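You operate a simulated robot arm through the tools that you are given. There is no shell and no other tool.

The job below is to be done with a simulated robot arm. You get a single attempt, and the scene is never put back.

Task
Level the bench feeder by the bubble of the black level.
Fine: switch it off first; turn the foot knobs; put the level back.

The check looks at the end state, three seconds after you hand in, the way a careful person would. Anything else that was tipped, shoved, dropped, spilled or broken makes it a failure.

Robot
A 6-joint arm with a two-finger gripper, fixed in place. Base frame: the origin is at the foot of the arm, x ahead of it, y to its left, z up. Units: mm, degrees, N and s.
It reaches about 1298 mm from its shoulder. Its first joint turns from -149.0 to 149.0 degrees. Payload 1.57 kg.
The tool frame sits at the grasp point between the pads (the TCP): z along the fingers, y along the line on which they close. The tips reach 21 mm beyond it. The gripper opens to 70 mm. The gripper's body begins 50 mm behind the TCP.
Orientation is that of the tool frame in the base frame, as [roll, pitch, yaw] about the fixed x, y, z axes, in that order (R = Rz(yaw) Ry(pitch) Rx(roll)). With the fingers straight down and closing along the base's y, the tool's x points along the base's -x, its y along +y and its z along -z.

Tools
- The arm moves only by the tool apply_moves. Its argument "motion" is text: rows parted by semicolons, each of 7 numbers parted by spaces: the shift along the tool's x, y, z in mm, then the turn, a rotation vector about the tool's x, y, z in degrees, then the gripper command, from -1 (fully open) to 1 (shut), values between in proportion. In form: dx dy dz wx wy wz gripper; .... A call has 1 to 20 rows; each row shifts and turns the commanded pose from where the row before left it, along the tool's axes as they then stand. Each row takes 0.2 s and may step no farther than 50 mm and 8.6 degrees from the row before; otherwise, or with a gripper value out of range, the whole call is refused. A pose out of reach is approached as far as the arm can. The call stops where the force on the tool passes 40 N (or 10 N more than at its start, if that is more) or the arm is blocked; 0.2 s more then pass. Each finger halts on what it meets, pressing with about 30 N; the grip force reading is that of the motor and also rises with nothing between the fingers. The clock runs only during rows and for 0.2 s after the last one: add rows that do not move to give the fingers time. The reply holds the time, the measured pose of the TCP, the force on the tool along the base axes, the opening and the grip force, in the units named above and with some noise, with the torque about the TCP (base axes, N m) and any sound that the robot's microphone picked up.
- Cameras (640 x 400 px; columns grow to the right, rows downward): "scene" is fixed at [218, 499.4, 1351.2]; the picture's right is [-0.85, -0.53, 0.00], its down [-0.28, 0.44, -0.85] and it looks along [0.45, -0.72, -0.52] (base axes); focal length 364 px, centre (320, 200). "wrist" rides on the gripper at [79, 4, -81] in the tool frame; the picture's right is [-0.05, 1.00, 0.00], its down [-0.67, -0.04, -0.74] and it looks along [-0.74, -0.04, 0.67] (tool axes); focal length 256 px, centre (320, 200). There is no depth. A picture from a camera that has moved, and an enlarged one, comes with that camera's place and axes in the base frame and with its lens.
- camera(camera): a new picture of that camera. No time passes.
- slide_trunk(by): slides the trunk up (or, below 0, down) by that many mm; the arm rides with it, the base frame stays. It gives what a move gives, with no picture.
- enlarge(camera, box): a new picture of the part [left, top, right, bottom] of that camera's present view, enlarged. No time passes.
- finish_job(): hands the job in; it is judged then, once.

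Nothing tells you positions but the pictures and the camera data. Unless the task says otherwise, let go and move clear before handing in.

The tools are called by a JSON object that holds its "method" and its "body". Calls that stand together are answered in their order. apply_moves: Moves the arm, as the interface text tells. Its arguments: {"type":"object","properties":{"motion":{"type":"string"}},"required":["motion"]} The other tools are called the same way: slide_trunk (by) slides the trunk up or down; camera (camera) takes a picture; enlarge (camera, box) takes an enlarged picture of a part of a camera's view; finish_job () hands the job in.

At the start:

```text
time_s: 0.0
eef_pos: [666.9, -48.9, 1094.0]
tool_rot: [180.0, 0.1, -180.0]
ft_force: [0.6, 0.6, 0.6]
torque: [-0.01, 0.0, 0.03]
opening: 70.2
gripper_force: 0.0
trunk travel left (down, up): [-776.0, 194.0]
```

scene: 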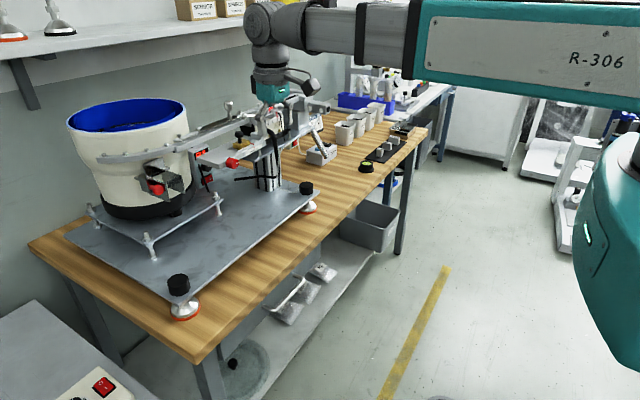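
wrist: 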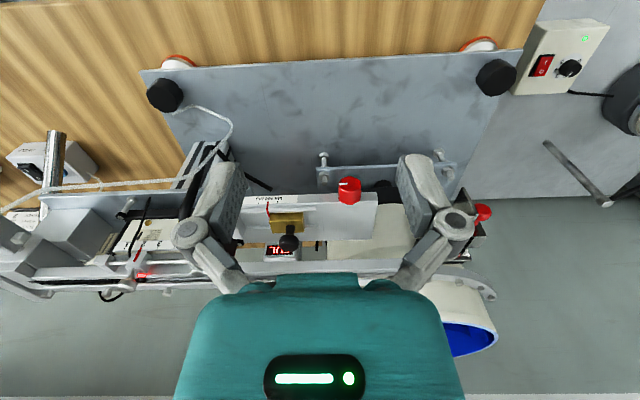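

I see a bench with a feeder on a gray plate with black foot knobs at the near corners, a controller box with a red switch and green lamp. I'll take closer pictures to find the black level, knobs and switch.

{"method": "enlarge", "body": {"camera": "scene", "box": [20, 80, 340, 330]}}

{"method": "enlarge", "body": {"camera": "scene", "box": [270, 80, 450, 200]}}

{"method": "enlarge", "body": {"camera": "scene", "box": [0, 290, 200, 400]}}

{"method": "enlarge", "body": {"camera": "wrist", "box": [440, 0, 640, 130]}}

{"method": "enlarge", "body": {"camera": "wrist", "box": [130, 30, 330, 160]}}

```text
1.60 times, centred on (180, 205) of scene
camera zoom: at [218.0, 499.4, 1351.2], right [-0.85, -0.53, 0.0], down [-0.28, 0.44, -0.85], along [0.45, -0.72, -0.52], focal length 583 px, centre (544, 192)
```

zoom: 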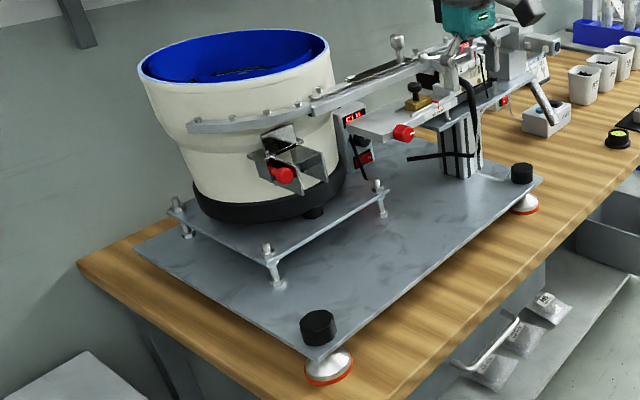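

```text
3.33 times, centred on (360, 140) of scene
camera zoom: at [218.0, 499.4, 1351.2], right [-0.85, -0.53, 0.0], down [-0.28, 0.44, -0.85], along [0.45, -0.72, -0.52], focal length 1214 px, centre (187, 400)
```

zoom: 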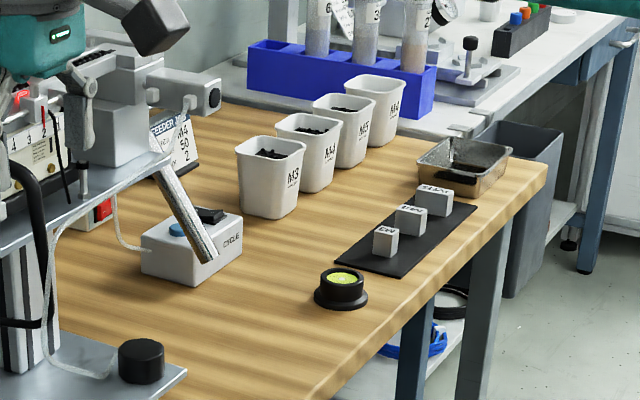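

```text
3.20 times, centred on (100, 345) of scene
camera zoom: at [218.0, 499.4, 1351.2], right [-0.85, -0.53, 0.0], down [-0.28, 0.44, -0.85], along [0.45, -0.72, -0.52], focal length 1165 px, centre (1024, -264)
```

zoom: 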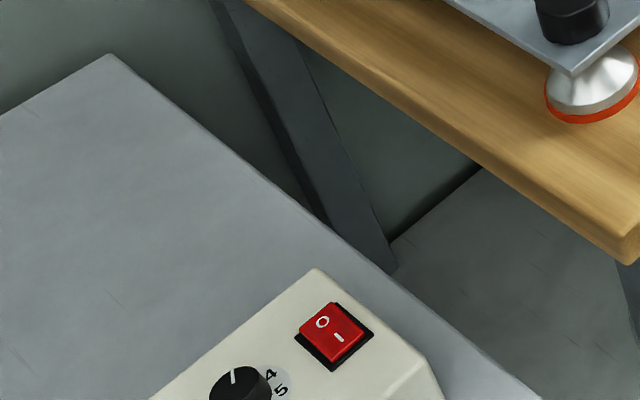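

```text
3.08 times, centred on (540, 65) of wrist
camera zoom: at [589.1, -46.2, 1175.1], right [0.05, 1.0, 0.0], down [0.67, -0.04, 0.75], along [0.74, -0.04, -0.67], focal length 788 px, centre (-357, 615)
```

zoom: 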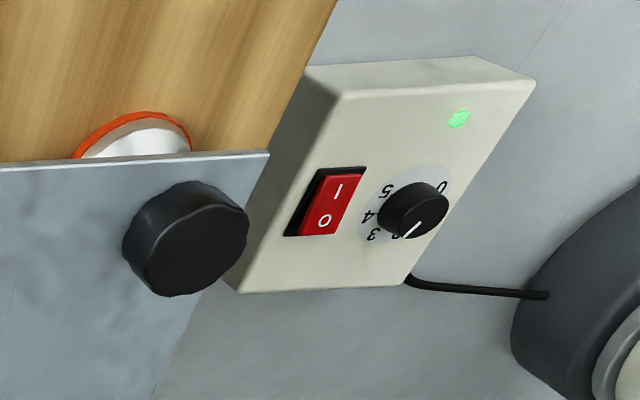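

```text
3.08 times, centred on (230, 95) of wrist
camera zoom: at [589.1, -46.2, 1175.1], right [0.05, 1.0, 0.0], down [0.67, -0.04, 0.75], along [0.74, -0.04, -0.67], focal length 788 px, centre (597, 523)
```

zoom: 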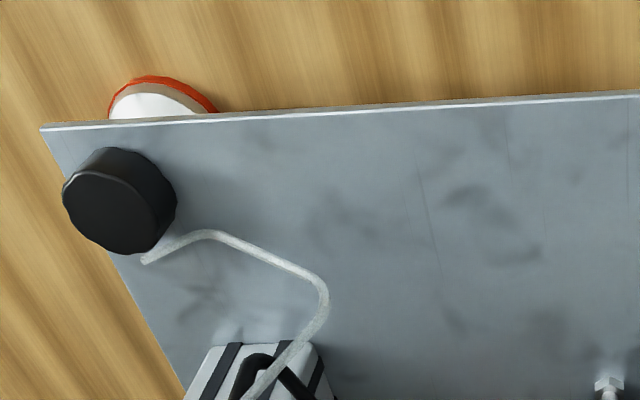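

The knobs appear at roughly (752,192,811) and (743,-263,825), and the round black level stands on the bench to the right. I'll look closer at switches, displays and other details before moving.

{"method": "enlarge", "body": {"camera": "scene", "box": [130, 100, 290, 220]}}

{"method": "enlarge", "body": {"camera": "scene", "box": [250, 90, 350, 170]}}

{"method": "enlarge", "body": {"camera": "scene", "box": [0, 0, 260, 110]}}

{"method": "enlarge", "body": {"camera": "wrist", "box": [180, 150, 380, 290]}}

{"method": "enlarge", "body": {"camera": "wrist", "box": [0, 100, 220, 310]}}

{"method": "enlarge", "body": {"camera": "wrist", "box": [300, 100, 640, 360]}}

{"method": "enlarge", "body": {"camera": "scene", "box": [340, 140, 400, 190]}}

```text
3.33 times, centred on (210, 160) of scene
camera zoom: at [218.0, 499.4, 1351.2], right [-0.85, -0.53, 0.0], down [-0.28, 0.44, -0.85], along [0.45, -0.72, -0.52], focal length 1214 px, centre (687, 333)
```

zoom: 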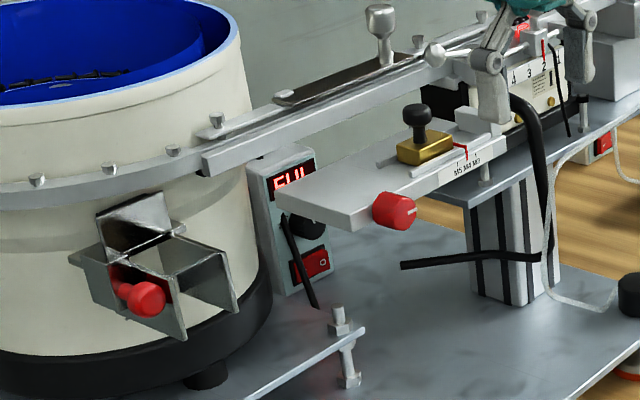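

```text
5.00 times, centred on (300, 130) of scene
camera zoom: at [218.0, 499.4, 1351.2], right [-0.85, -0.53, 0.0], down [-0.28, 0.44, -0.85], along [0.45, -0.72, -0.52], focal length 1821 px, centre (420, 550)
```

zoom: 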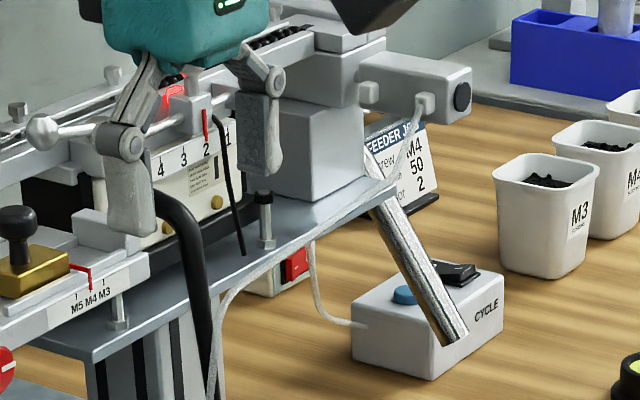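

```text
2.46 times, centred on (130, 55) of scene
camera zoom: at [218.0, 499.4, 1351.2], right [-0.85, -0.53, 0.0], down [-0.28, 0.44, -0.85], along [0.45, -0.72, -0.52], focal length 896 px, centre (788, 557)
```

zoom: 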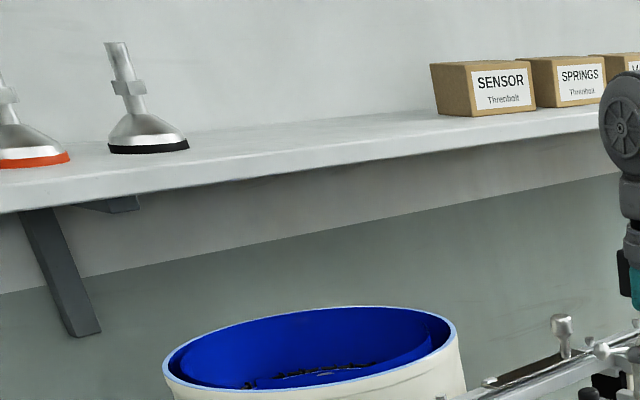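

```text
2.86 times, centred on (280, 220) of wrist
camera zoom: at [589.1, -46.2, 1175.1], right [0.05, 1.0, 0.0], down [0.67, -0.04, 0.75], along [0.74, -0.04, -0.67], focal length 731 px, centre (434, 143)
```

zoom: 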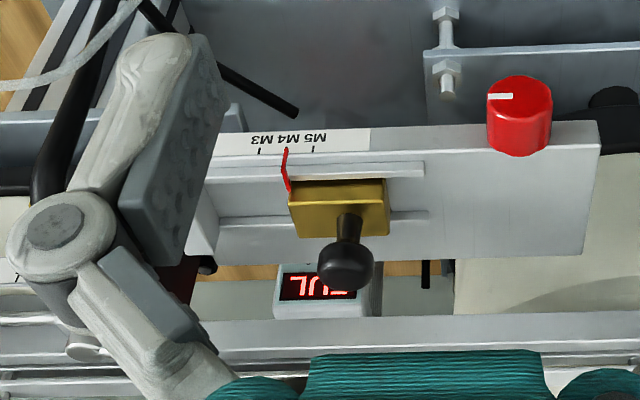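

```text
1.90 times, centred on (110, 205) of wrist
camera zoom: at [589.1, -46.2, 1175.1], right [0.05, 1.0, 0.0], down [0.67, -0.04, 0.75], along [0.74, -0.04, -0.67], focal length 488 px, centre (720, 190)
```

zoom: 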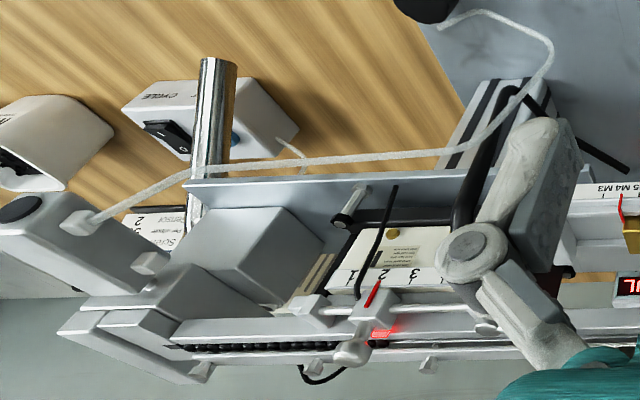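

```text
1.54 times, centred on (470, 230) of wrist
camera zoom: at [589.1, -46.2, 1175.1], right [0.05, 1.0, 0.0], down [0.67, -0.04, 0.75], along [0.74, -0.04, -0.67], focal length 394 px, centre (89, 154)
```

zoom: 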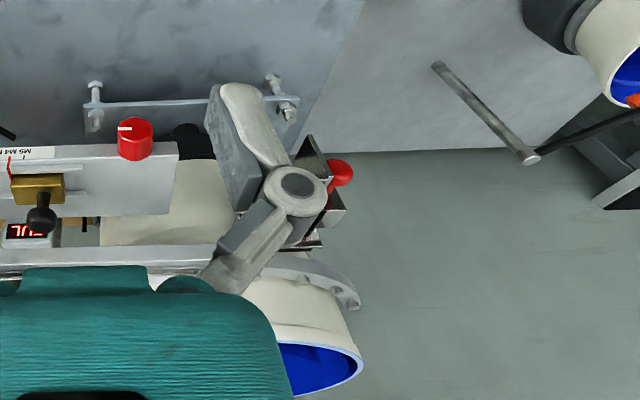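

```text
8.00 times, centred on (370, 165) of scene
camera zoom: at [218.0, 499.4, 1351.2], right [-0.85, -0.53, 0.0], down [-0.28, 0.44, -0.85], along [0.45, -0.72, -0.52], focal length 2914 px, centre (-80, 480)
```

zoom: 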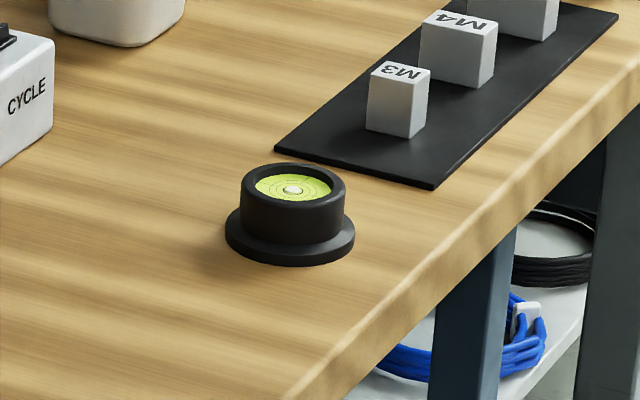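

The bench feeder has a display box with its own red rocker, separate from the green-lamp box, whose cable seems to go to another bowl. I'll zoom in on these to work out which switch belongs to the bench feeder.

{"method": "enlarge", "body": {"camera": "scene", "box": [185, 130, 225, 180]}}

{"method": "enlarge", "body": {"camera": "scene", "box": [190, 160, 270, 220]}}

{"method": "enlarge", "body": {"camera": "scene", "box": [290, 130, 350, 175]}}

{"method": "enlarge", "body": {"camera": "wrist", "box": [540, 20, 640, 210]}}

{"method": "enlarge", "body": {"camera": "scene", "box": [280, 170, 330, 220]}}

{"method": "enlarge", "body": {"camera": "scene", "box": [150, 260, 220, 330]}}

```text
8.00 times, centred on (205, 155) of scene
camera zoom: at [218.0, 499.4, 1351.2], right [-0.85, -0.53, 0.0], down [-0.28, 0.44, -0.85], along [0.45, -0.72, -0.52], focal length 2914 px, centre (1240, 560)
```

zoom: 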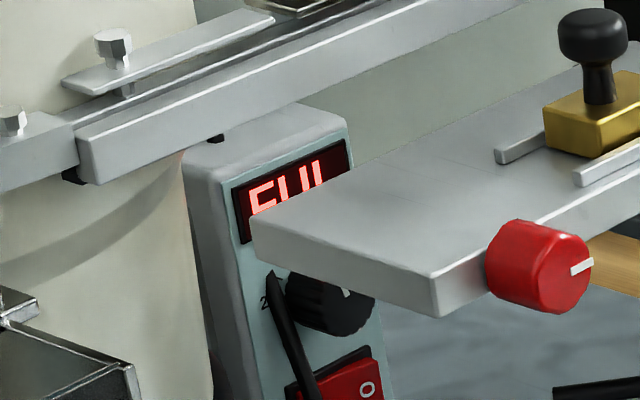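

```text
6.67 times, centred on (230, 190) of scene
camera zoom: at [218.0, 499.4, 1351.2], right [-0.85, -0.53, 0.0], down [-0.28, 0.44, -0.85], along [0.45, -0.72, -0.52], focal length 2428 px, centre (920, 267)
```

zoom: 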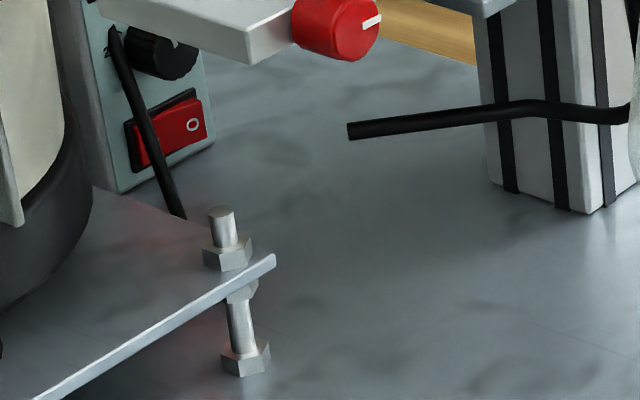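

```text
8.89 times, centred on (320, 152) of scene
camera zoom: at [218.0, 499.4, 1351.2], right [-0.85, -0.53, 0.0], down [-0.28, 0.44, -0.85], along [0.45, -0.72, -0.52], focal length 3237 px, centre (320, 622)
```

zoom: 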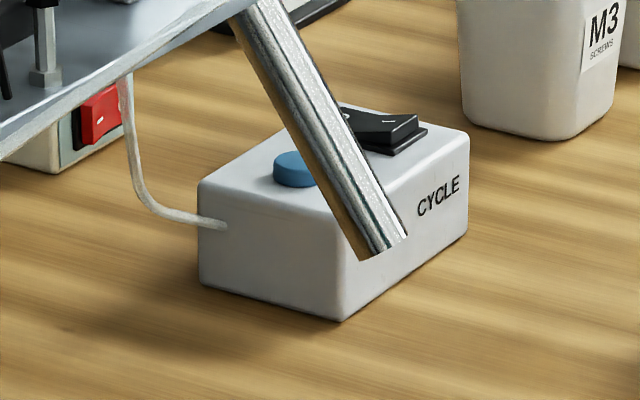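

```text
2.11 times, centred on (590, 115) of wrist
camera zoom: at [589.1, -46.2, 1175.1], right [0.05, 1.0, 0.0], down [0.67, -0.04, 0.75], along [0.74, -0.04, -0.67], focal length 539 px, centre (-248, 379)
```

zoom: 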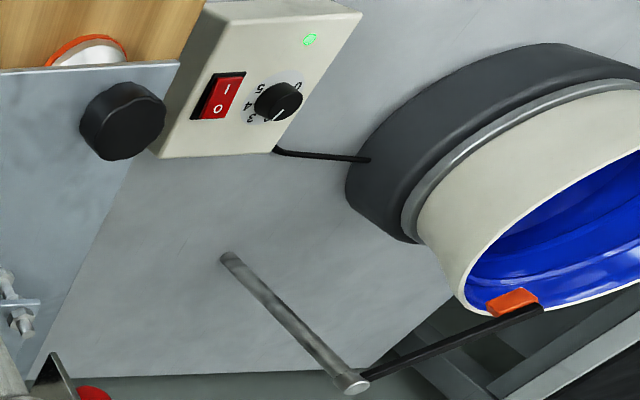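

```text
8.00 times, centred on (305, 195) of scene
camera zoom: at [218.0, 499.4, 1351.2], right [-0.85, -0.53, 0.0], down [-0.28, 0.44, -0.85], along [0.45, -0.72, -0.52], focal length 2914 px, centre (440, 240)
```

zoom: 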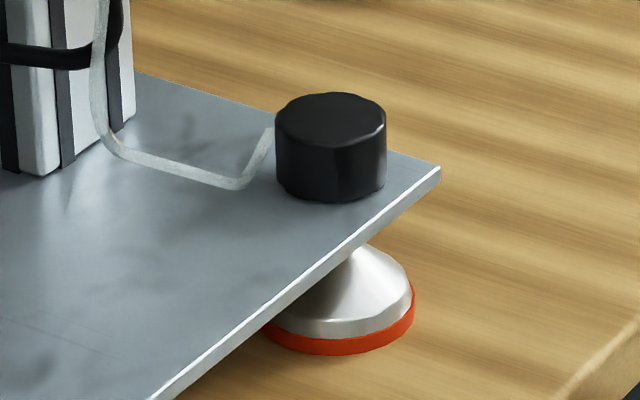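

```text
5.71 times, centred on (185, 295) of scene
camera zoom: at [218.0, 499.4, 1351.2], right [-0.85, -0.53, 0.0], down [-0.28, 0.44, -0.85], along [0.45, -0.72, -0.52], focal length 2081 px, centre (1091, -343)
```

zoom: 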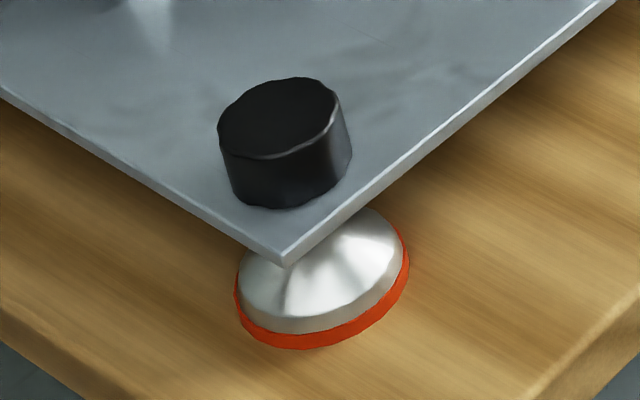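

I take three candidate rockers: the green-lamp box (wired to another bowl), the FUL display box, and a box under the track. First a still row to listen for sound, then I'll raise and look.

{"method": "apply_moves", "body": {"motion": "0 0 0 0 0 0 -1; 0 0 0 0 0 0 -1"}}

```text
time_s: 0.6
eef_pos: [668.0, -49.2, 1095.0]
tool_rot: [-180.0, 0.2, 179.9]
ft_force: [-0.8, 1.4, 0.5]
torque: [0.02, -0.04, 0.02]
opening: 70.3
gripper_force: 0.1
trunk travel left (down, up): [-776.0, 194.0]
```

No sound was reported. I'll lift and draw the arm back to get an overview with the wrist camera.

{"method": "apply_moves", "body": {"motion": "0 0 -40 0 0 0 -1; 0 0 -40 0 0 0 -1; 0 0 -40 0 0 0 -1; 40 0 0 0 0 0 -1; 40 0 0 0 0 0 -1; 40 0 0 0 0 0 -1; 40 0 0 0 0 0 -1; 40 0 0 0 0 0 -1; 0 0 0 0 0 0 -1"}}

{"method": "camera", "body": {"camera": "wrist"}}

{"method": "camera", "body": {"camera": "scene"}}

```text
time_s: 2.6
eef_pos: [535.3, -56.0, 1094.7]
tool_rot: [-180.0, 0.0, 180.0]
ft_force: [0.3, -1.0, 0.0]
torque: [0.02, -0.01, -0.01]
opening: 69.9
gripper_force: 0.0
out of reach, approached as far as the arm can: row 1, 2, 3, 7, 8
trunk travel left (down, up): [-776.0, 194.0]
```

```text
taken
camera wrist: at [456.7, -51.9, 1175.3], right [0.05, 1.0, 0.0], down [0.67, -0.04, 0.75], along [0.74, -0.04, -0.67], focal length 256 px, centre (320, 200)
```

wrist: 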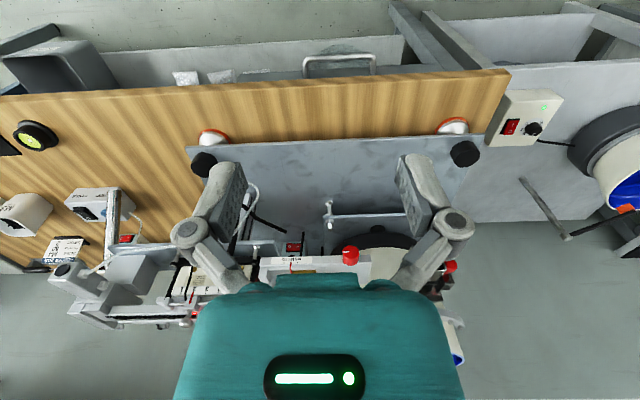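

```text
taken
```

scene: 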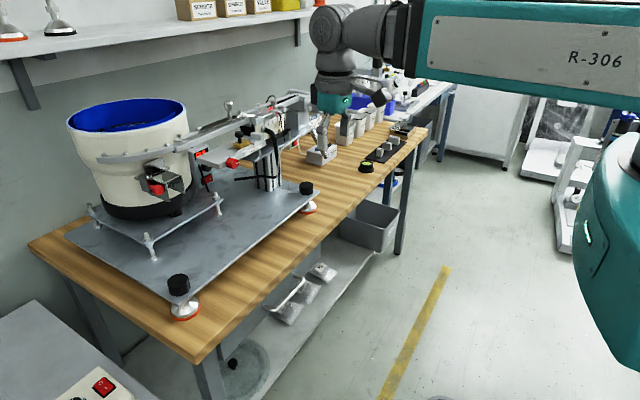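

The bench top comes out near z 735, its near edge at x≈643. I'll zoom on the rockers and the level from this viewpoint.

{"method": "enlarge", "body": {"camera": "wrist", "box": [240, 200, 400, 300]}}

{"method": "enlarge", "body": {"camera": "wrist", "box": [40, 170, 240, 330]}}

{"method": "enlarge", "body": {"camera": "wrist", "box": [0, 90, 90, 170]}}

{"method": "enlarge", "body": {"camera": "scene", "box": [220, 70, 360, 170]}}

```text
4.00 times, centred on (320, 250) of wrist
camera zoom: at [456.7, -51.9, 1175.3], right [0.05, 1.0, 0.0], down [0.67, -0.04, 0.75], along [0.74, -0.04, -0.67], focal length 1024 px, centre (320, 0)
```

zoom: 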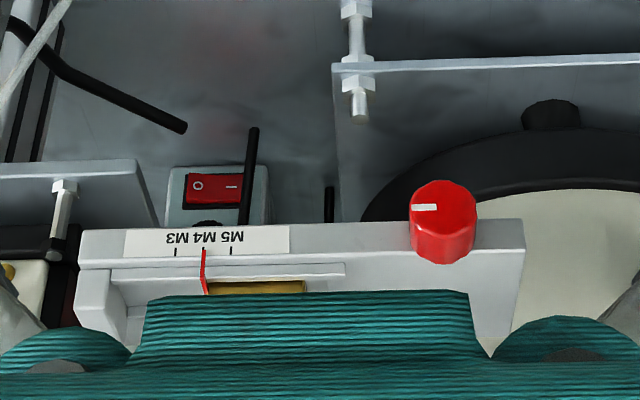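

```text
2.50 times, centred on (140, 250) of wrist
camera zoom: at [456.7, -51.9, 1175.3], right [0.05, 1.0, 0.0], down [0.67, -0.04, 0.75], along [0.74, -0.04, -0.67], focal length 640 px, centre (770, 75)
```

zoom: 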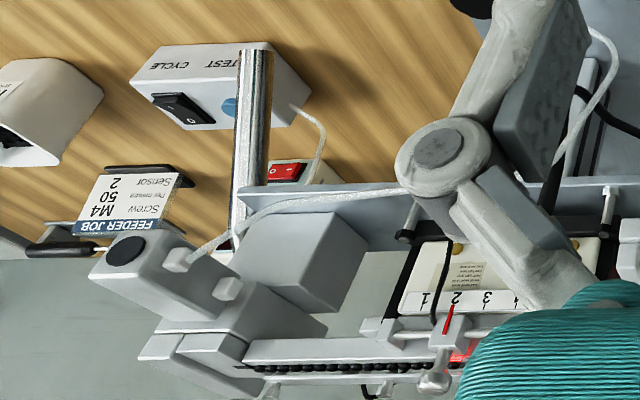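

```text
5.00 times, centred on (45, 130) of wrist
camera zoom: at [456.7, -51.9, 1175.3], right [0.05, 1.0, 0.0], down [0.67, -0.04, 0.75], along [0.74, -0.04, -0.67], focal length 1280 px, centre (1695, 550)
```

zoom: 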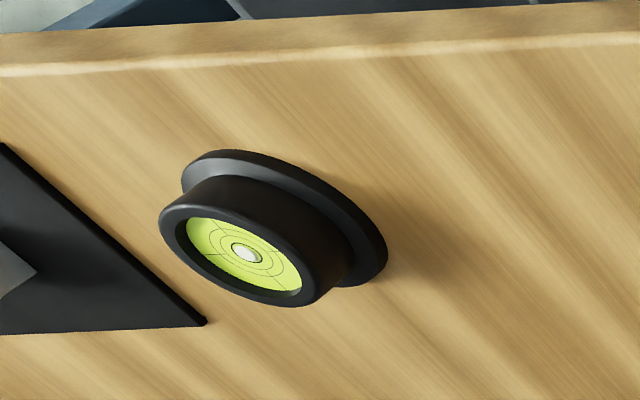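

```text
4.00 times, centred on (290, 120) of scene
camera zoom: at [218.0, 499.4, 1351.2], right [-0.85, -0.53, 0.0], down [-0.28, 0.44, -0.85], along [0.45, -0.72, -0.52], focal length 1457 px, centre (440, 520)
```

zoom: 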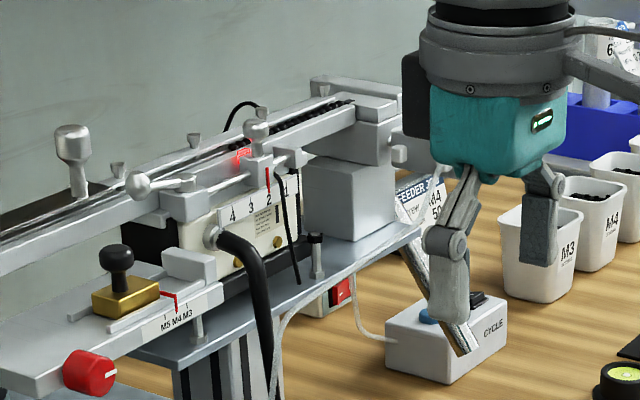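

The FUL controller carries a red O/I rocker under the slider shelf, and another red rocker box stands under the track at the rear right. I'll tilt the wrist so the camera looks horizontally forward and view these from the front.

{"method": "apply_moves", "body": {"motion": "0 0 0 0 -7.5 0 -1; 0 0 0 0 -7.5 0 -1; 0 0 0 0 -7.5 0 -1; 0 0 0 0 -7.5 0 -1; 0 0 0 0 -7.5 0 -1; 0 0 0 0 -7.5 0 -1; 0 0 0 0 0 0 -1"}}

{"method": "camera", "body": {"camera": "wrist"}}

{"method": "camera", "body": {"camera": "scene"}}

```text
time_s: 4.2
eef_pos: [663.6, -73.6, 1149.1]
tool_rot: [-180.0, 45.0, 179.9]
ft_force: [0.3, 0.5, 0.0]
torque: [0.0, -0.01, 0.0]
opening: 69.9
gripper_force: 0.0
out of reach, approached as far as the arm can: row 1, 2, 3, 4, 5, 6
trunk travel left (down, up): [-776.0, 194.0]
```

```text
taken
camera wrist: at [552.0, -68.9, 1149.9], right [0.04, 1.0, 0.04], down [-0.06, -0.04, 1.0], along [1.0, -0.04, 0.05], focal length 256 px, centre (320, 200)
```

wrist: 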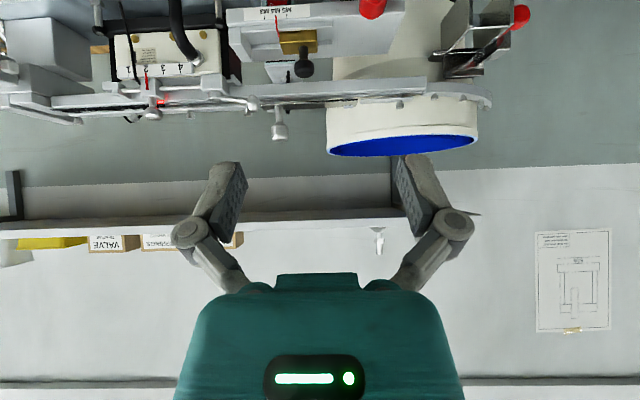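

```text
taken
```

scene: 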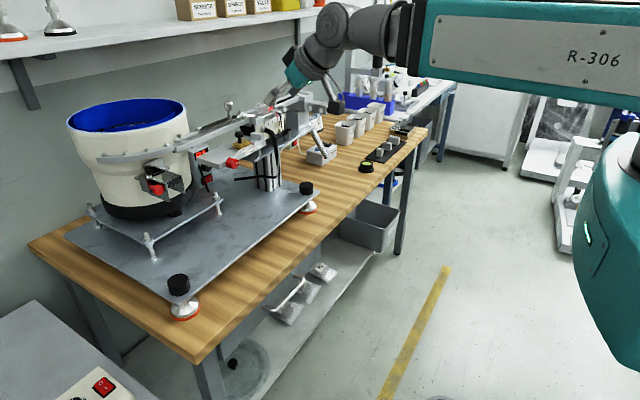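

The red slider knob sits near (780,-27,996), so the shelf front edge is at x≈785. I'll lower the trunk a little so the arm has room, checking how it responds.

{"method": "slide_trunk", "body": {"by": -60}}

{"method": "apply_moves", "body": {"motion": "0 0 0 0 0 0 -1"}}

```text
time_s: 5.2
eef_pos: [664.3, -73.3, 1088.2]
tool_rot: [180.0, 45.0, 180.0]
ft_force: [1.0, -0.1, -0.1]
torque: [-0.01, 0.01, -0.02]
opening: 70.1
gripper_force: 0.1
trunk travel left (down, up): [-716.0, 254.0]
```

```text
time_s: 5.6
eef_pos: [663.9, -72.8, 1087.9]
tool_rot: [-180.0, 44.9, -179.9]
ft_force: [0.6, 0.4, -0.4]
torque: [-0.01, -0.01, 0.06]
opening: 70.0
gripper_force: 0.2
trunk travel left (down, up): [-716.0, 254.0]
```

The pose held, so commands restart from the actual pose. Now I move backward in x to see where the near limit lies.

{"method": "apply_moves", "body": {"motion": "28 0 -28 0 0 0 -1; 28 0 -28 0 0 0 -1; 0 0 0 0 0 0 -1"}}

```text
time_s: 6.4
eef_pos: [663.3, -80.6, 1088.0]
tool_rot: [-179.9, 44.9, -179.9]
ft_force: [0.2, 0.2, -0.1]
torque: [0.0, 0.02, -0.02]
opening: 69.9
gripper_force: 0.0
out of reach, approached as far as the arm can: row 1, 2
trunk travel left (down, up): [-716.0, 254.0]
```

It cannot fold closer at this height; I'll try going down relative to the shoulder, staying in front of the shelf (x<700).

{"method": "apply_moves", "body": {"motion": "28 0 28 0 0 0 -1; 28 0 28 0 0 0 -1; 28 0 28 0 0 0 -1; 0 0 0 0 0 0 -1"}}

```text
time_s: 7.4
eef_pos: [661.9, -79.3, 1087.9]
tool_rot: [180.0, 45.0, 180.0]
ft_force: [-0.8, 0.8, 0.1]
torque: [-0.04, 0.0, 0.0]
opening: 69.7
gripper_force: 0.1
out of reach, approached as far as the arm can: row 1, 2, 3
trunk travel left (down, up): [-716.0, 254.0]
```

The arm is at its inner limit for this tilt, so I'll lower with the trunk instead; the space in front of the shelf at x≈660 is free.

{"method": "slide_trunk", "body": {"by": -150}}

{"method": "camera", "body": {"camera": "wrist"}}

{"method": "camera", "body": {"camera": "scene"}}

```text
time_s: 9.2
eef_pos: [663.0, -79.5, 940.1]
tool_rot: [-180.0, 44.8, -180.0]
ft_force: [0.1, 0.4, 0.1]
torque: [-0.01, 0.01, 0.01]
opening: 70.0
gripper_force: 0.1
trunk travel left (down, up): [-566.0, 404.0]
```

```text
taken
camera wrist: at [550.5, -76.1, 939.9], right [0.04, 1.0, 0.04], down [-0.05, -0.04, 1.0], along [1.0, -0.04, 0.05], focal length 256 px, centre (320, 200)
```

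wrist: 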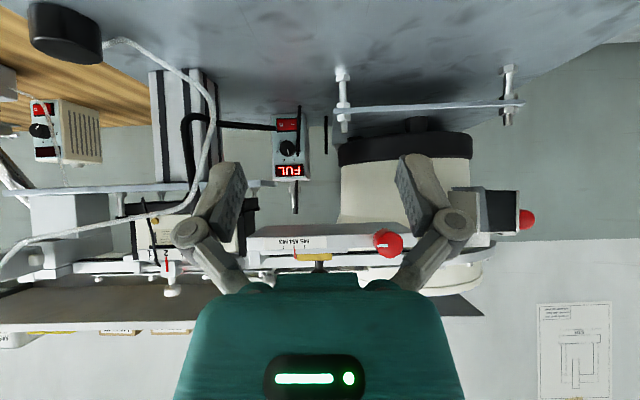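

```text
taken
```

scene: 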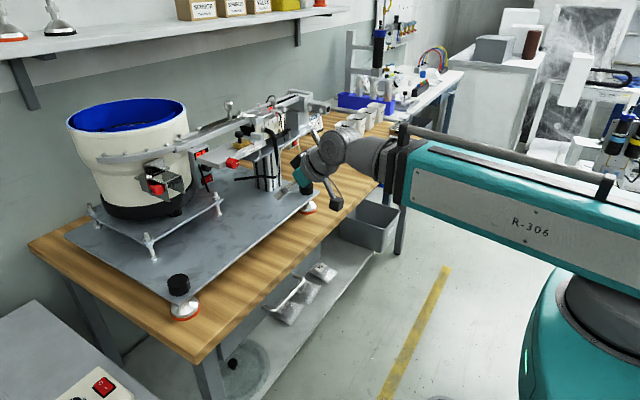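

{"method": "enlarge", "body": {"camera": "wrist", "box": [230, 90, 350, 220]}}

{"method": "enlarge", "body": {"camera": "wrist", "box": [0, 60, 200, 260]}}

{"method": "enlarge", "body": {"camera": "wrist", "box": [320, 50, 560, 250]}}

{"method": "enlarge", "body": {"camera": "wrist", "box": [0, 80, 110, 190]}}

```text
3.08 times, centred on (290, 155) of wrist
camera zoom: at [550.5, -76.1, 939.9], right [0.04, 1.0, 0.04], down [-0.05, -0.04, 1.0], along [1.0, -0.04, 0.05], focal length 788 px, centre (412, 338)
```

zoom: 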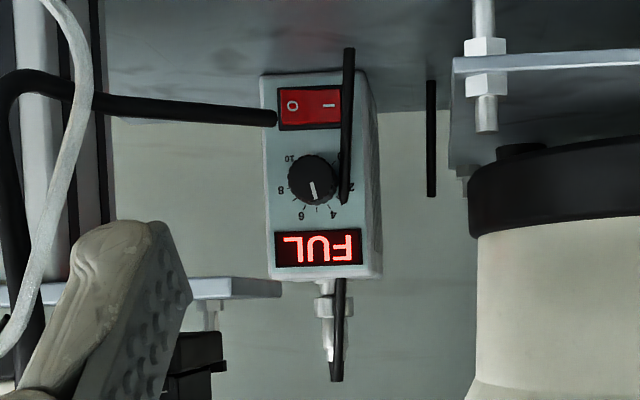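

```text
2.00 times, centred on (100, 160) of wrist
camera zoom: at [550.5, -76.1, 939.9], right [0.04, 1.0, 0.04], down [-0.05, -0.04, 1.0], along [1.0, -0.04, 0.05], focal length 512 px, centre (760, 280)
```

zoom: 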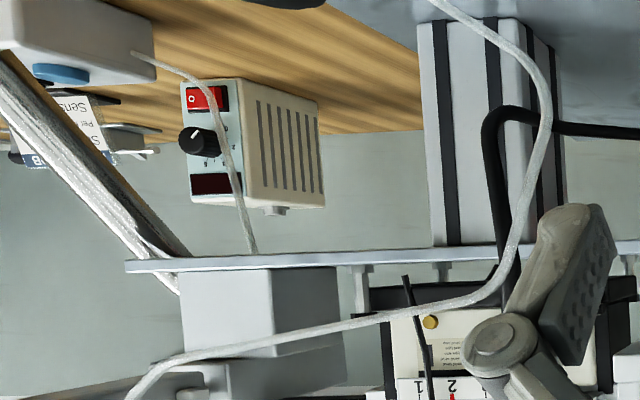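

```text
2.00 times, centred on (440, 150) of wrist
camera zoom: at [550.5, -76.1, 939.9], right [0.04, 1.0, 0.04], down [-0.05, -0.04, 1.0], along [1.0, -0.04, 0.05], focal length 512 px, centre (80, 300)
```

zoom: 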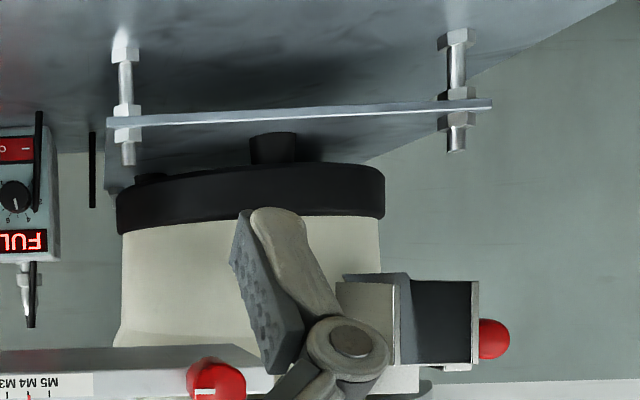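

```text
3.64 times, centred on (55, 135) of wrist
camera zoom: at [550.5, -76.1, 939.9], right [0.04, 1.0, 0.04], down [-0.05, -0.04, 1.0], along [1.0, -0.04, 0.05], focal length 931 px, centre (1284, 436)
```

zoom: 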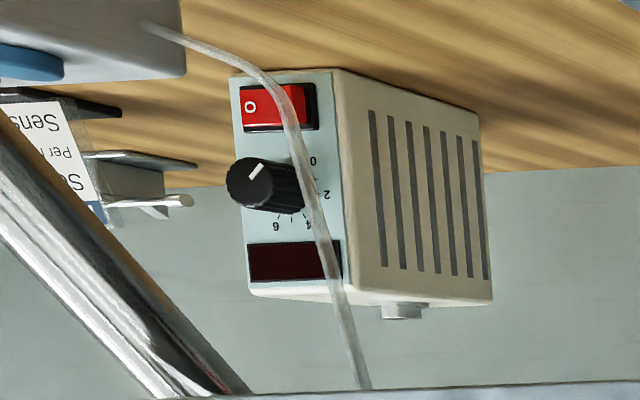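

Controller B (display FUL lit) is the bench feeder's and is on; its rocker is near (1035,-152,821) with O on the -y side. The other bench box has a dark display. I need the hand's shape and overhead clearances, so I'll zoom in more.

{"method": "enlarge", "body": {"camera": "scene", "box": [250, 100, 420, 220]}}

{"method": "enlarge", "body": {"camera": "scene", "box": [180, 80, 320, 210]}}

{"method": "enlarge", "body": {"camera": "wrist", "box": [100, 50, 300, 300]}}

```text
3.33 times, centred on (335, 160) of scene
camera zoom: at [218.0, 499.4, 1351.2], right [-0.85, -0.53, 0.0], down [-0.28, 0.44, -0.85], along [0.45, -0.72, -0.52], focal length 1214 px, centre (270, 333)
```

zoom: 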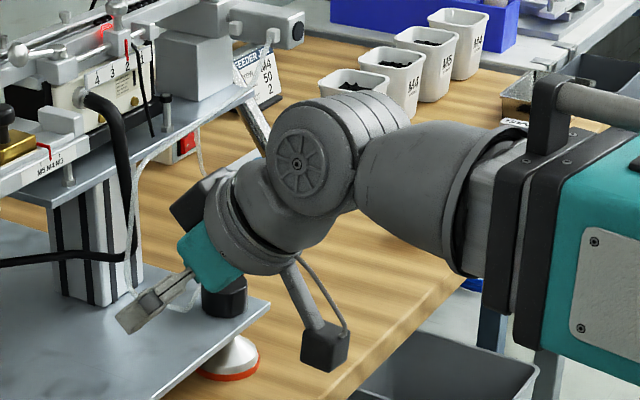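

```text
3.08 times, centred on (250, 145) of scene
camera zoom: at [218.0, 499.4, 1351.2], right [-0.85, -0.53, 0.0], down [-0.28, 0.44, -0.85], along [0.45, -0.72, -0.52], focal length 1121 px, centre (535, 369)
```

zoom: 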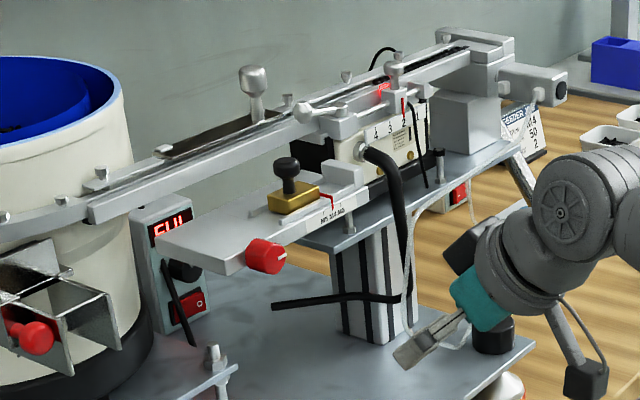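

```text
1.60 times, centred on (200, 175) of wrist
camera zoom: at [550.5, -76.1, 939.9], right [0.04, 1.0, 0.04], down [-0.05, -0.04, 1.0], along [1.0, -0.04, 0.05], focal length 410 px, centre (512, 240)
```

zoom: 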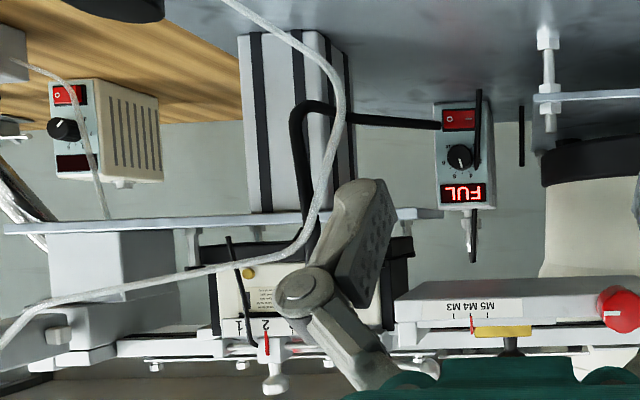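

The hand is slimmer than it first looked (flange about 70 mm across, wrist joint ~220 mm behind the tips). I'll lower the trunk more to see the underside of the shelf, the support plate and the space in front of the FUL rocker.

{"method": "slide_trunk", "body": {"by": -80}}

{"method": "camera", "body": {"camera": "wrist"}}

{"method": "enlarge", "body": {"camera": "wrist", "box": [220, 60, 400, 200]}}

{"method": "enlarge", "body": {"camera": "wrist", "box": [60, 60, 260, 260]}}

```text
time_s: 10.3
eef_pos: [663.2, -79.3, 858.8]
tool_rot: [-180.0, 44.9, -180.0]
ft_force: [0.3, -0.1, 0.4]
torque: [0.02, -0.02, 0.0]
opening: 70.2
gripper_force: 0.1
trunk travel left (down, up): [-486.0, 484.0]
```

```text
taken
camera wrist: at [550.5, -76.1, 859.9], right [0.04, 1.0, 0.04], down [-0.05, -0.04, 1.0], along [1.0, -0.04, 0.05], focal length 256 px, centre (320, 200)
```

wrist: 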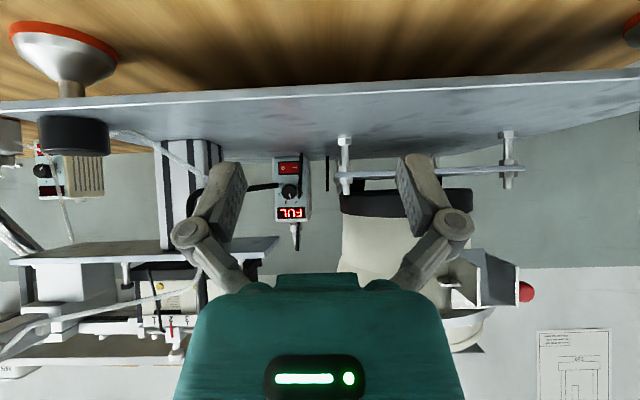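

```text
2.86 times, centred on (310, 130) of wrist
camera zoom: at [550.5, -76.1, 859.9], right [0.04, 1.0, 0.04], down [-0.05, -0.04, 1.0], along [1.0, -0.04, 0.05], focal length 731 px, centre (349, 400)
```

zoom: 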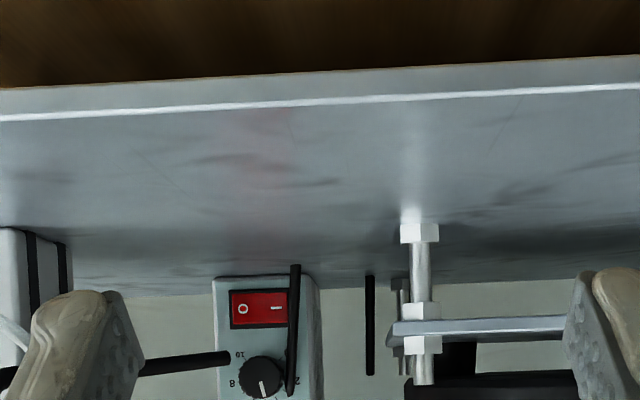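

```text
2.00 times, centred on (160, 160) of wrist
camera zoom: at [550.5, -76.1, 859.9], right [0.04, 1.0, 0.04], down [-0.05, -0.04, 1.0], along [1.0, -0.04, 0.05], focal length 512 px, centre (640, 280)
```

zoom: 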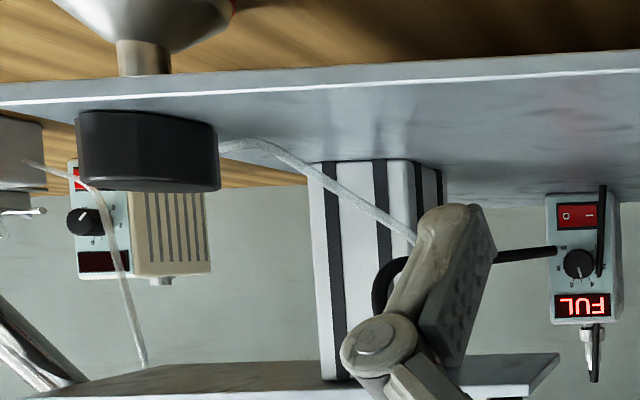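

The O side of the FUL rocker is near (1035,-163,821); a loose cable end at about (916,-150,855) and a bolt at (891,-55, top 870) frame the approach lane, with the shelf underside at z≈982 and support plate at z≈935 for y<-147. I'll roll the hand 180° so that the wrist camera rides on top, then poke with closed fingers.

{"method": "apply_moves", "body": {"motion": "0 0 0 0 0 8.5 -1; 0 0 0 0 0 8.5 -1; 0 0 0 0 0 8.5 -1; 0 0 0 0 0 8.5 -1; 0 0 0 0 0 8.5 -1; 0 0 0 0 0 8.5 -1; 0 0 0 0 0 8.5 -1; 0 0 0 0 0 8.5 -1; 0 0 0 0 0 8.5 -1; 0 0 0 0 0 8.5 -1; 0 0 0 0 0 8.5 -1; 0 0 0 0 0 8.5 -1; 0 0 0 0 0 0 -1"}}

{"method": "camera", "body": {"camera": "scene"}}

```text
time_s: 13.1
eef_pos: [663.0, -80.2, 858.9]
tool_rot: [135.7, -8.5, 81.4]
ft_force: [0.4, 0.1, 0.5]
torque: [0.02, 0.0, 0.0]
opening: 70.3
gripper_force: 0.0
trunk travel left (down, up): [-486.0, 484.0]
```

```text
taken
```

scene: 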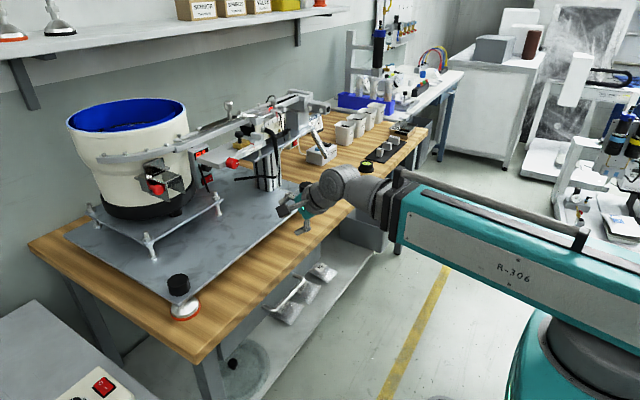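

The roll is going well (102° of 180°). I continue to 180° and check the wrist view.

{"method": "apply_moves", "body": {"motion": "0 0 0 0 0 8.5 -1; 0 0 0 0 0 8.5 -1; 0 0 0 0 0 8.5 -1; 0 0 0 0 0 8.5 -1; 0 0 0 0 0 8.5 -1; 0 0 0 0 0 8.5 -1; 0 0 0 0 0 8.5 -1; 0 0 0 0 0 8.5 -1; 0 0 0 0 0 8.5 -1; 0 0 0 0 0 1.5 -1; 0 0 0 0 0 0 -1"}}

{"method": "camera", "body": {"camera": "wrist"}}

```text
time_s: 15.5
eef_pos: [663.3, -79.1, 859.0]
tool_rot: [-180.0, -44.8, -0.2]
ft_force: [-0.3, -0.2, -0.6]
torque: [-0.01, 0.02, 0.01]
opening: 70.1
gripper_force: 0.0
trunk travel left (down, up): [-486.0, 484.0]
```

```text
taken
camera wrist: at [663.3, -84.6, 971.7], right [-0.04, -1.0, -0.04], down [-1.0, 0.04, 0.06], along [-0.06, 0.04, -1.0], focal length 256 px, centre (320, 200)
```

wrist: 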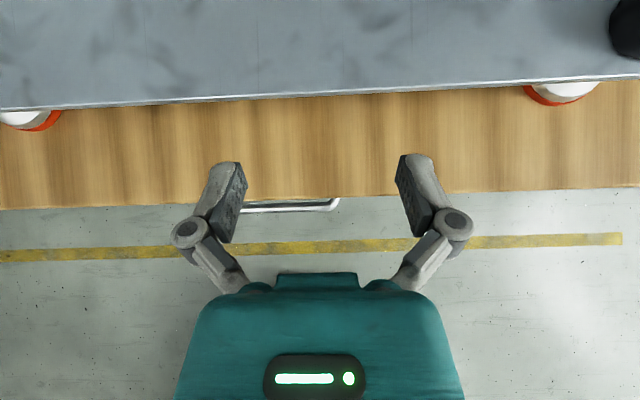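

The camera now rides on top. Next I level the tool to about 12° below horizontal, yaw it toward the lane between cable end and bolt, and close the fingers to poke.

{"method": "apply_moves", "body": {"motion": "10.6 0 3.5 0 8.25 0 1; 10 0 5 0 8.25 0 1; 9.2 0 6.4 0 8.25 0 1; 8.2 0 7.65 0 8.25 0 1; 0 -23 0 -8.15 0 1.73 1; 0 -23 0 -8.15 0 1.73 1; 0 -23 0 -8.15 0 1.73 1; 0 0 0 0 0 0 1; 0 0 0 0 0 0 1"}}

{"method": "camera", "body": {"camera": "wrist"}}

{"method": "camera", "body": {"camera": "scene"}}

```text
time_s: 17.5
eef_pos: [702.2, -153.4, 953.7]
tool_rot: [-177.7, -78.6, -14.4]
ft_force: [0.0, -0.2, 0.3]
torque: [-0.01, -0.02, -0.02]
opening: 0.2
gripper_force: 28.9
out of reach, approached as far as the arm can: row 1, 2, 3, 4, 5, 6, 7
trunk travel left (down, up): [-486.0, 484.0]
```

```text
taken
camera wrist: at [640.4, -145.5, 1047.2], right [-0.22, -0.97, -0.06], down [-0.83, 0.22, -0.51], along [0.51, -0.06, -0.86], focal length 256 px, centre (320, 200)
```

wrist: 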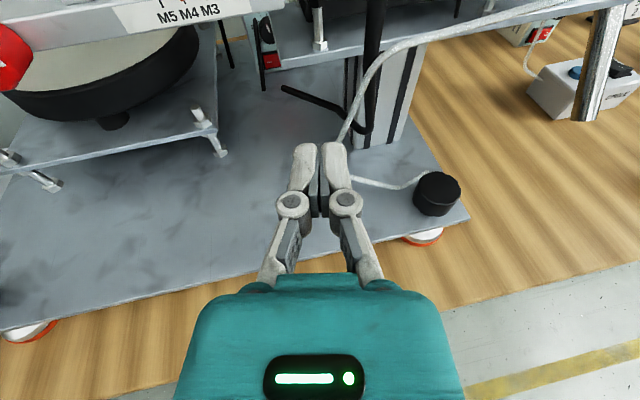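

```text
taken
```

scene: 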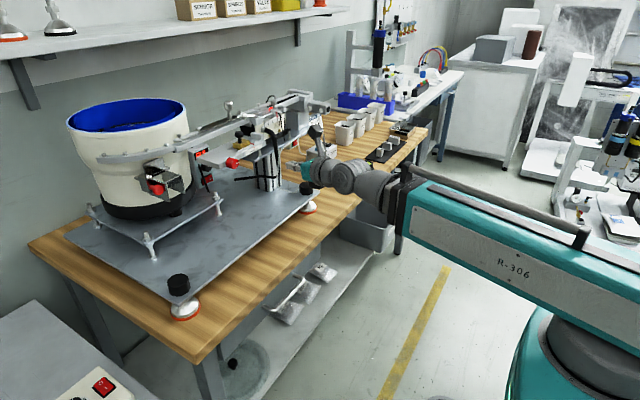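

The arm is at its inner limit again and ended higher than asked but with good orientation. I'll slide the trunk down 75 mm, since the space below the hand is clear, then move sideways into the lane.

{"method": "slide_trunk", "body": {"by": -75}}

{"method": "camera", "body": {"camera": "wrist"}}

```text
time_s: 18.6
eef_pos: [702.9, -153.5, 879.4]
tool_rot: [-177.8, -78.6, -14.4]
ft_force: [-0.1, 0.1, -0.2]
torque: [0.0, 0.03, -0.02]
opening: 0.1
gripper_force: 28.8
trunk travel left (down, up): [-411.0, 559.0]
```

```text
taken
camera wrist: at [640.4, -145.3, 972.2], right [-0.22, -0.97, -0.06], down [-0.83, 0.22, -0.51], along [0.51, -0.06, -0.86], focal length 256 px, centre (320, 200)
```

wrist: 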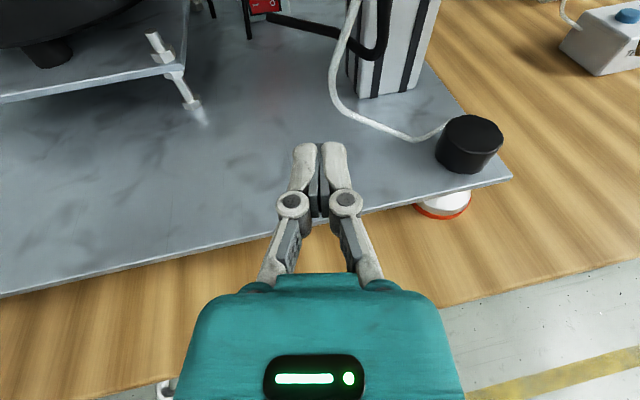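

Lane position looks right: tube and column at right, bolt at left. I'll shift +y about 130 mm and add 13° more yaw so the fingers point at the O side along the free lane.

{"method": "apply_moves", "body": {"motion": "5.2 -5.7 26 0 0 0 1; -1.6 -32 -6.7 0 0 0 1; -1.6 -32 -6.7 0 0 0 1; -1.6 -32 -6.7 0 0 0 1; -1.6 -32 -6.7 0 0 0 1; 0 0 0 -6.4 0 1.3 1; 0 0 0 -6.4 0 1.3 1; 0 0 0 0 0 0 1"}}

{"method": "camera", "body": {"camera": "wrist"}}

```text
time_s: 20.4
eef_pos: [699.3, -172.9, 879.5]
tool_rot: [-176.3, -79.0, -17.6]
ft_force: [-0.4, 0.0, -0.3]
torque: [-0.02, -0.03, 0.01]
opening: 0.1
gripper_force: 28.0
out of reach, approached as far as the arm can: row 2, 3, 4, 5, 6, 7
trunk travel left (down, up): [-411.0, 559.0]
```

```text
taken
camera wrist: at [636.1, -163.1, 973.2], right [-0.25, -0.97, -0.06], down [-0.82, 0.25, -0.51], along [0.51, -0.07, -0.86], focal length 256 px, centre (320, 200)
```

wrist: 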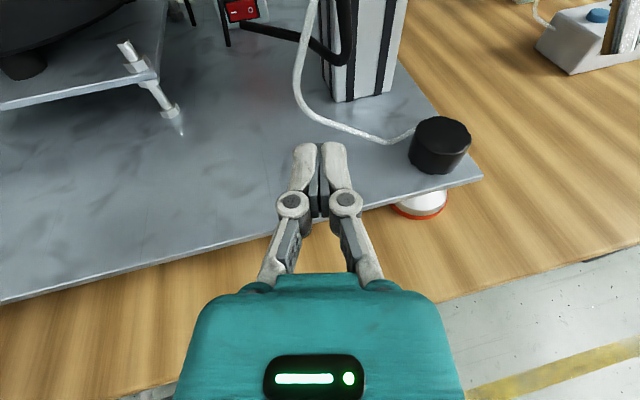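

Moving +y was refused near the inner limit. I'll go forward 40 mm first (tips stay well short of the tube), then try +y again.

{"method": "apply_moves", "body": {"motion": "7.3 -9.7 38.1 0 0 0 1; -1.7 -29.1 -7 0 0 0 1; -1.7 -29.1 -7 0 0 0 1; 0 0 0 0 0 0 1"}}

```text
time_s: 21.4
eef_pos: [730.1, -158.6, 882.0]
tool_rot: [-175.9, -79.2, -16.3]
ft_force: [0.3, -0.2, -0.5]
torque: [0.01, 0.0, 0.0]
opening: 0.0
gripper_force: 29.0
out of reach, approached as far as the arm can: row 2, 3
trunk travel left (down, up): [-411.0, 559.0]
```

Forward works but +y does not, so a wrist joint limit is likely. I'll test small rolls about the tool axis to find which side is limited.

{"method": "apply_moves", "body": {"motion": "0 0 0 0 0 8 1; 0 0 0 0 0 0 1"}}

{"method": "apply_moves", "body": {"motion": "0 0 0 0 0 -8 1; 0 0 0 0 0 -8 1; 0 0 0 0 0 0 1"}}

```text
time_s: 22.0
eef_pos: [726.4, -167.0, 881.5]
tool_rot: [-140.2, -76.4, -52.4]
ft_force: [0.4, -0.5, -0.8]
torque: [0.01, -0.02, 0.03]
opening: 0.0
gripper_force: 28.3
out of reach, approached as far as the arm can: row 1
trunk travel left (down, up): [-411.0, 559.0]
```

```text
time_s: 22.8
eef_pos: [725.8, -172.2, 880.9]
tool_rot: [146.1, -76.9, 20.8]
ft_force: [0.1, 0.8, -0.5]
torque: [0.02, 0.01, -0.02]
opening: 0.0
gripper_force: 28.4
out of reach, approached as far as the arm can: row 1
trunk travel left (down, up): [-411.0, 559.0]
```

Rolling negative seems freer. I'll roll a bit further negative and then retry +y.

{"method": "apply_moves", "body": {"motion": "0 0 0 0 0 -8 1; 0 0 0 0 0 -8 1; -1.7 -29.1 -7 0 0 0 1; 0 0 0 0 0 0 1"}}

```text
time_s: 23.8
eef_pos: [721.0, -142.5, 879.5]
tool_rot: [116.1, -64.4, 52.3]
ft_force: [-0.4, 0.9, 0.4]
torque: [0.0, -0.01, 0.03]
opening: 0.0
gripper_force: 29.0
out of reach, approached as far as the arm can: row 3
trunk travel left (down, up): [-411.0, 559.0]
```

With the hand rolled partway (camera up-left) the +y motion works. I'll roll 16° more and step +y toward the lane.

{"method": "apply_moves", "body": {"motion": "0 0 0 0 0 -8 1; 0 0 0 0 0 -8 1; 18.9 -23.8 -2.3 0 0 0 1; 17.4 -23.4 -7.05 0 0 0 1; 0 0 0 0 0 0 1"}}

{"method": "camera", "body": {"camera": "wrist"}}

{"method": "camera", "body": {"camera": "scene"}}

```text
time_s: 25.0
eef_pos: [725.9, -95.6, 879.3]
tool_rot: [107.4, -49.4, 63.6]
ft_force: [-0.4, -0.6, -0.4]
torque: [-0.02, 0.01, -0.01]
opening: 0.3
gripper_force: 28.6
out of reach, approached as far as the arm can: row 4
trunk travel left (down, up): [-411.0, 559.0]
```

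```text
taken
camera wrist: at [672.4, -34.5, 957.6], right [-0.07, -0.81, 0.58], down [-0.9, -0.2, -0.38], along [0.42, -0.55, -0.72], focal length 256 px, centre (320, 200)
```

wrist: 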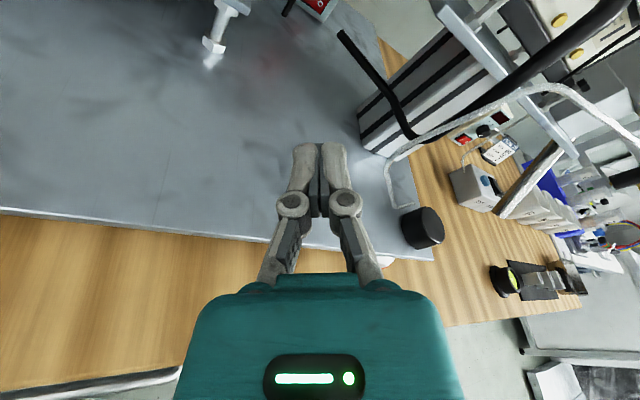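

```text
taken
```

scene: 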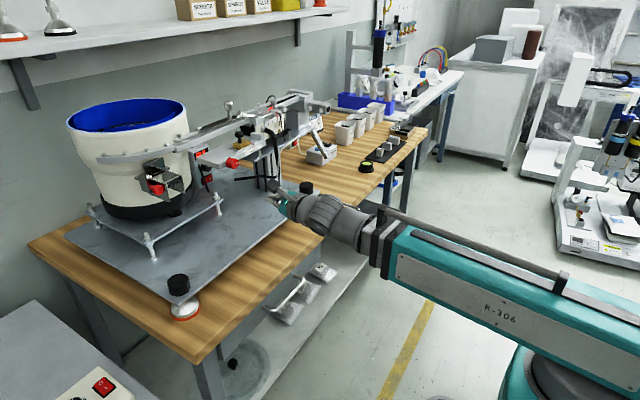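

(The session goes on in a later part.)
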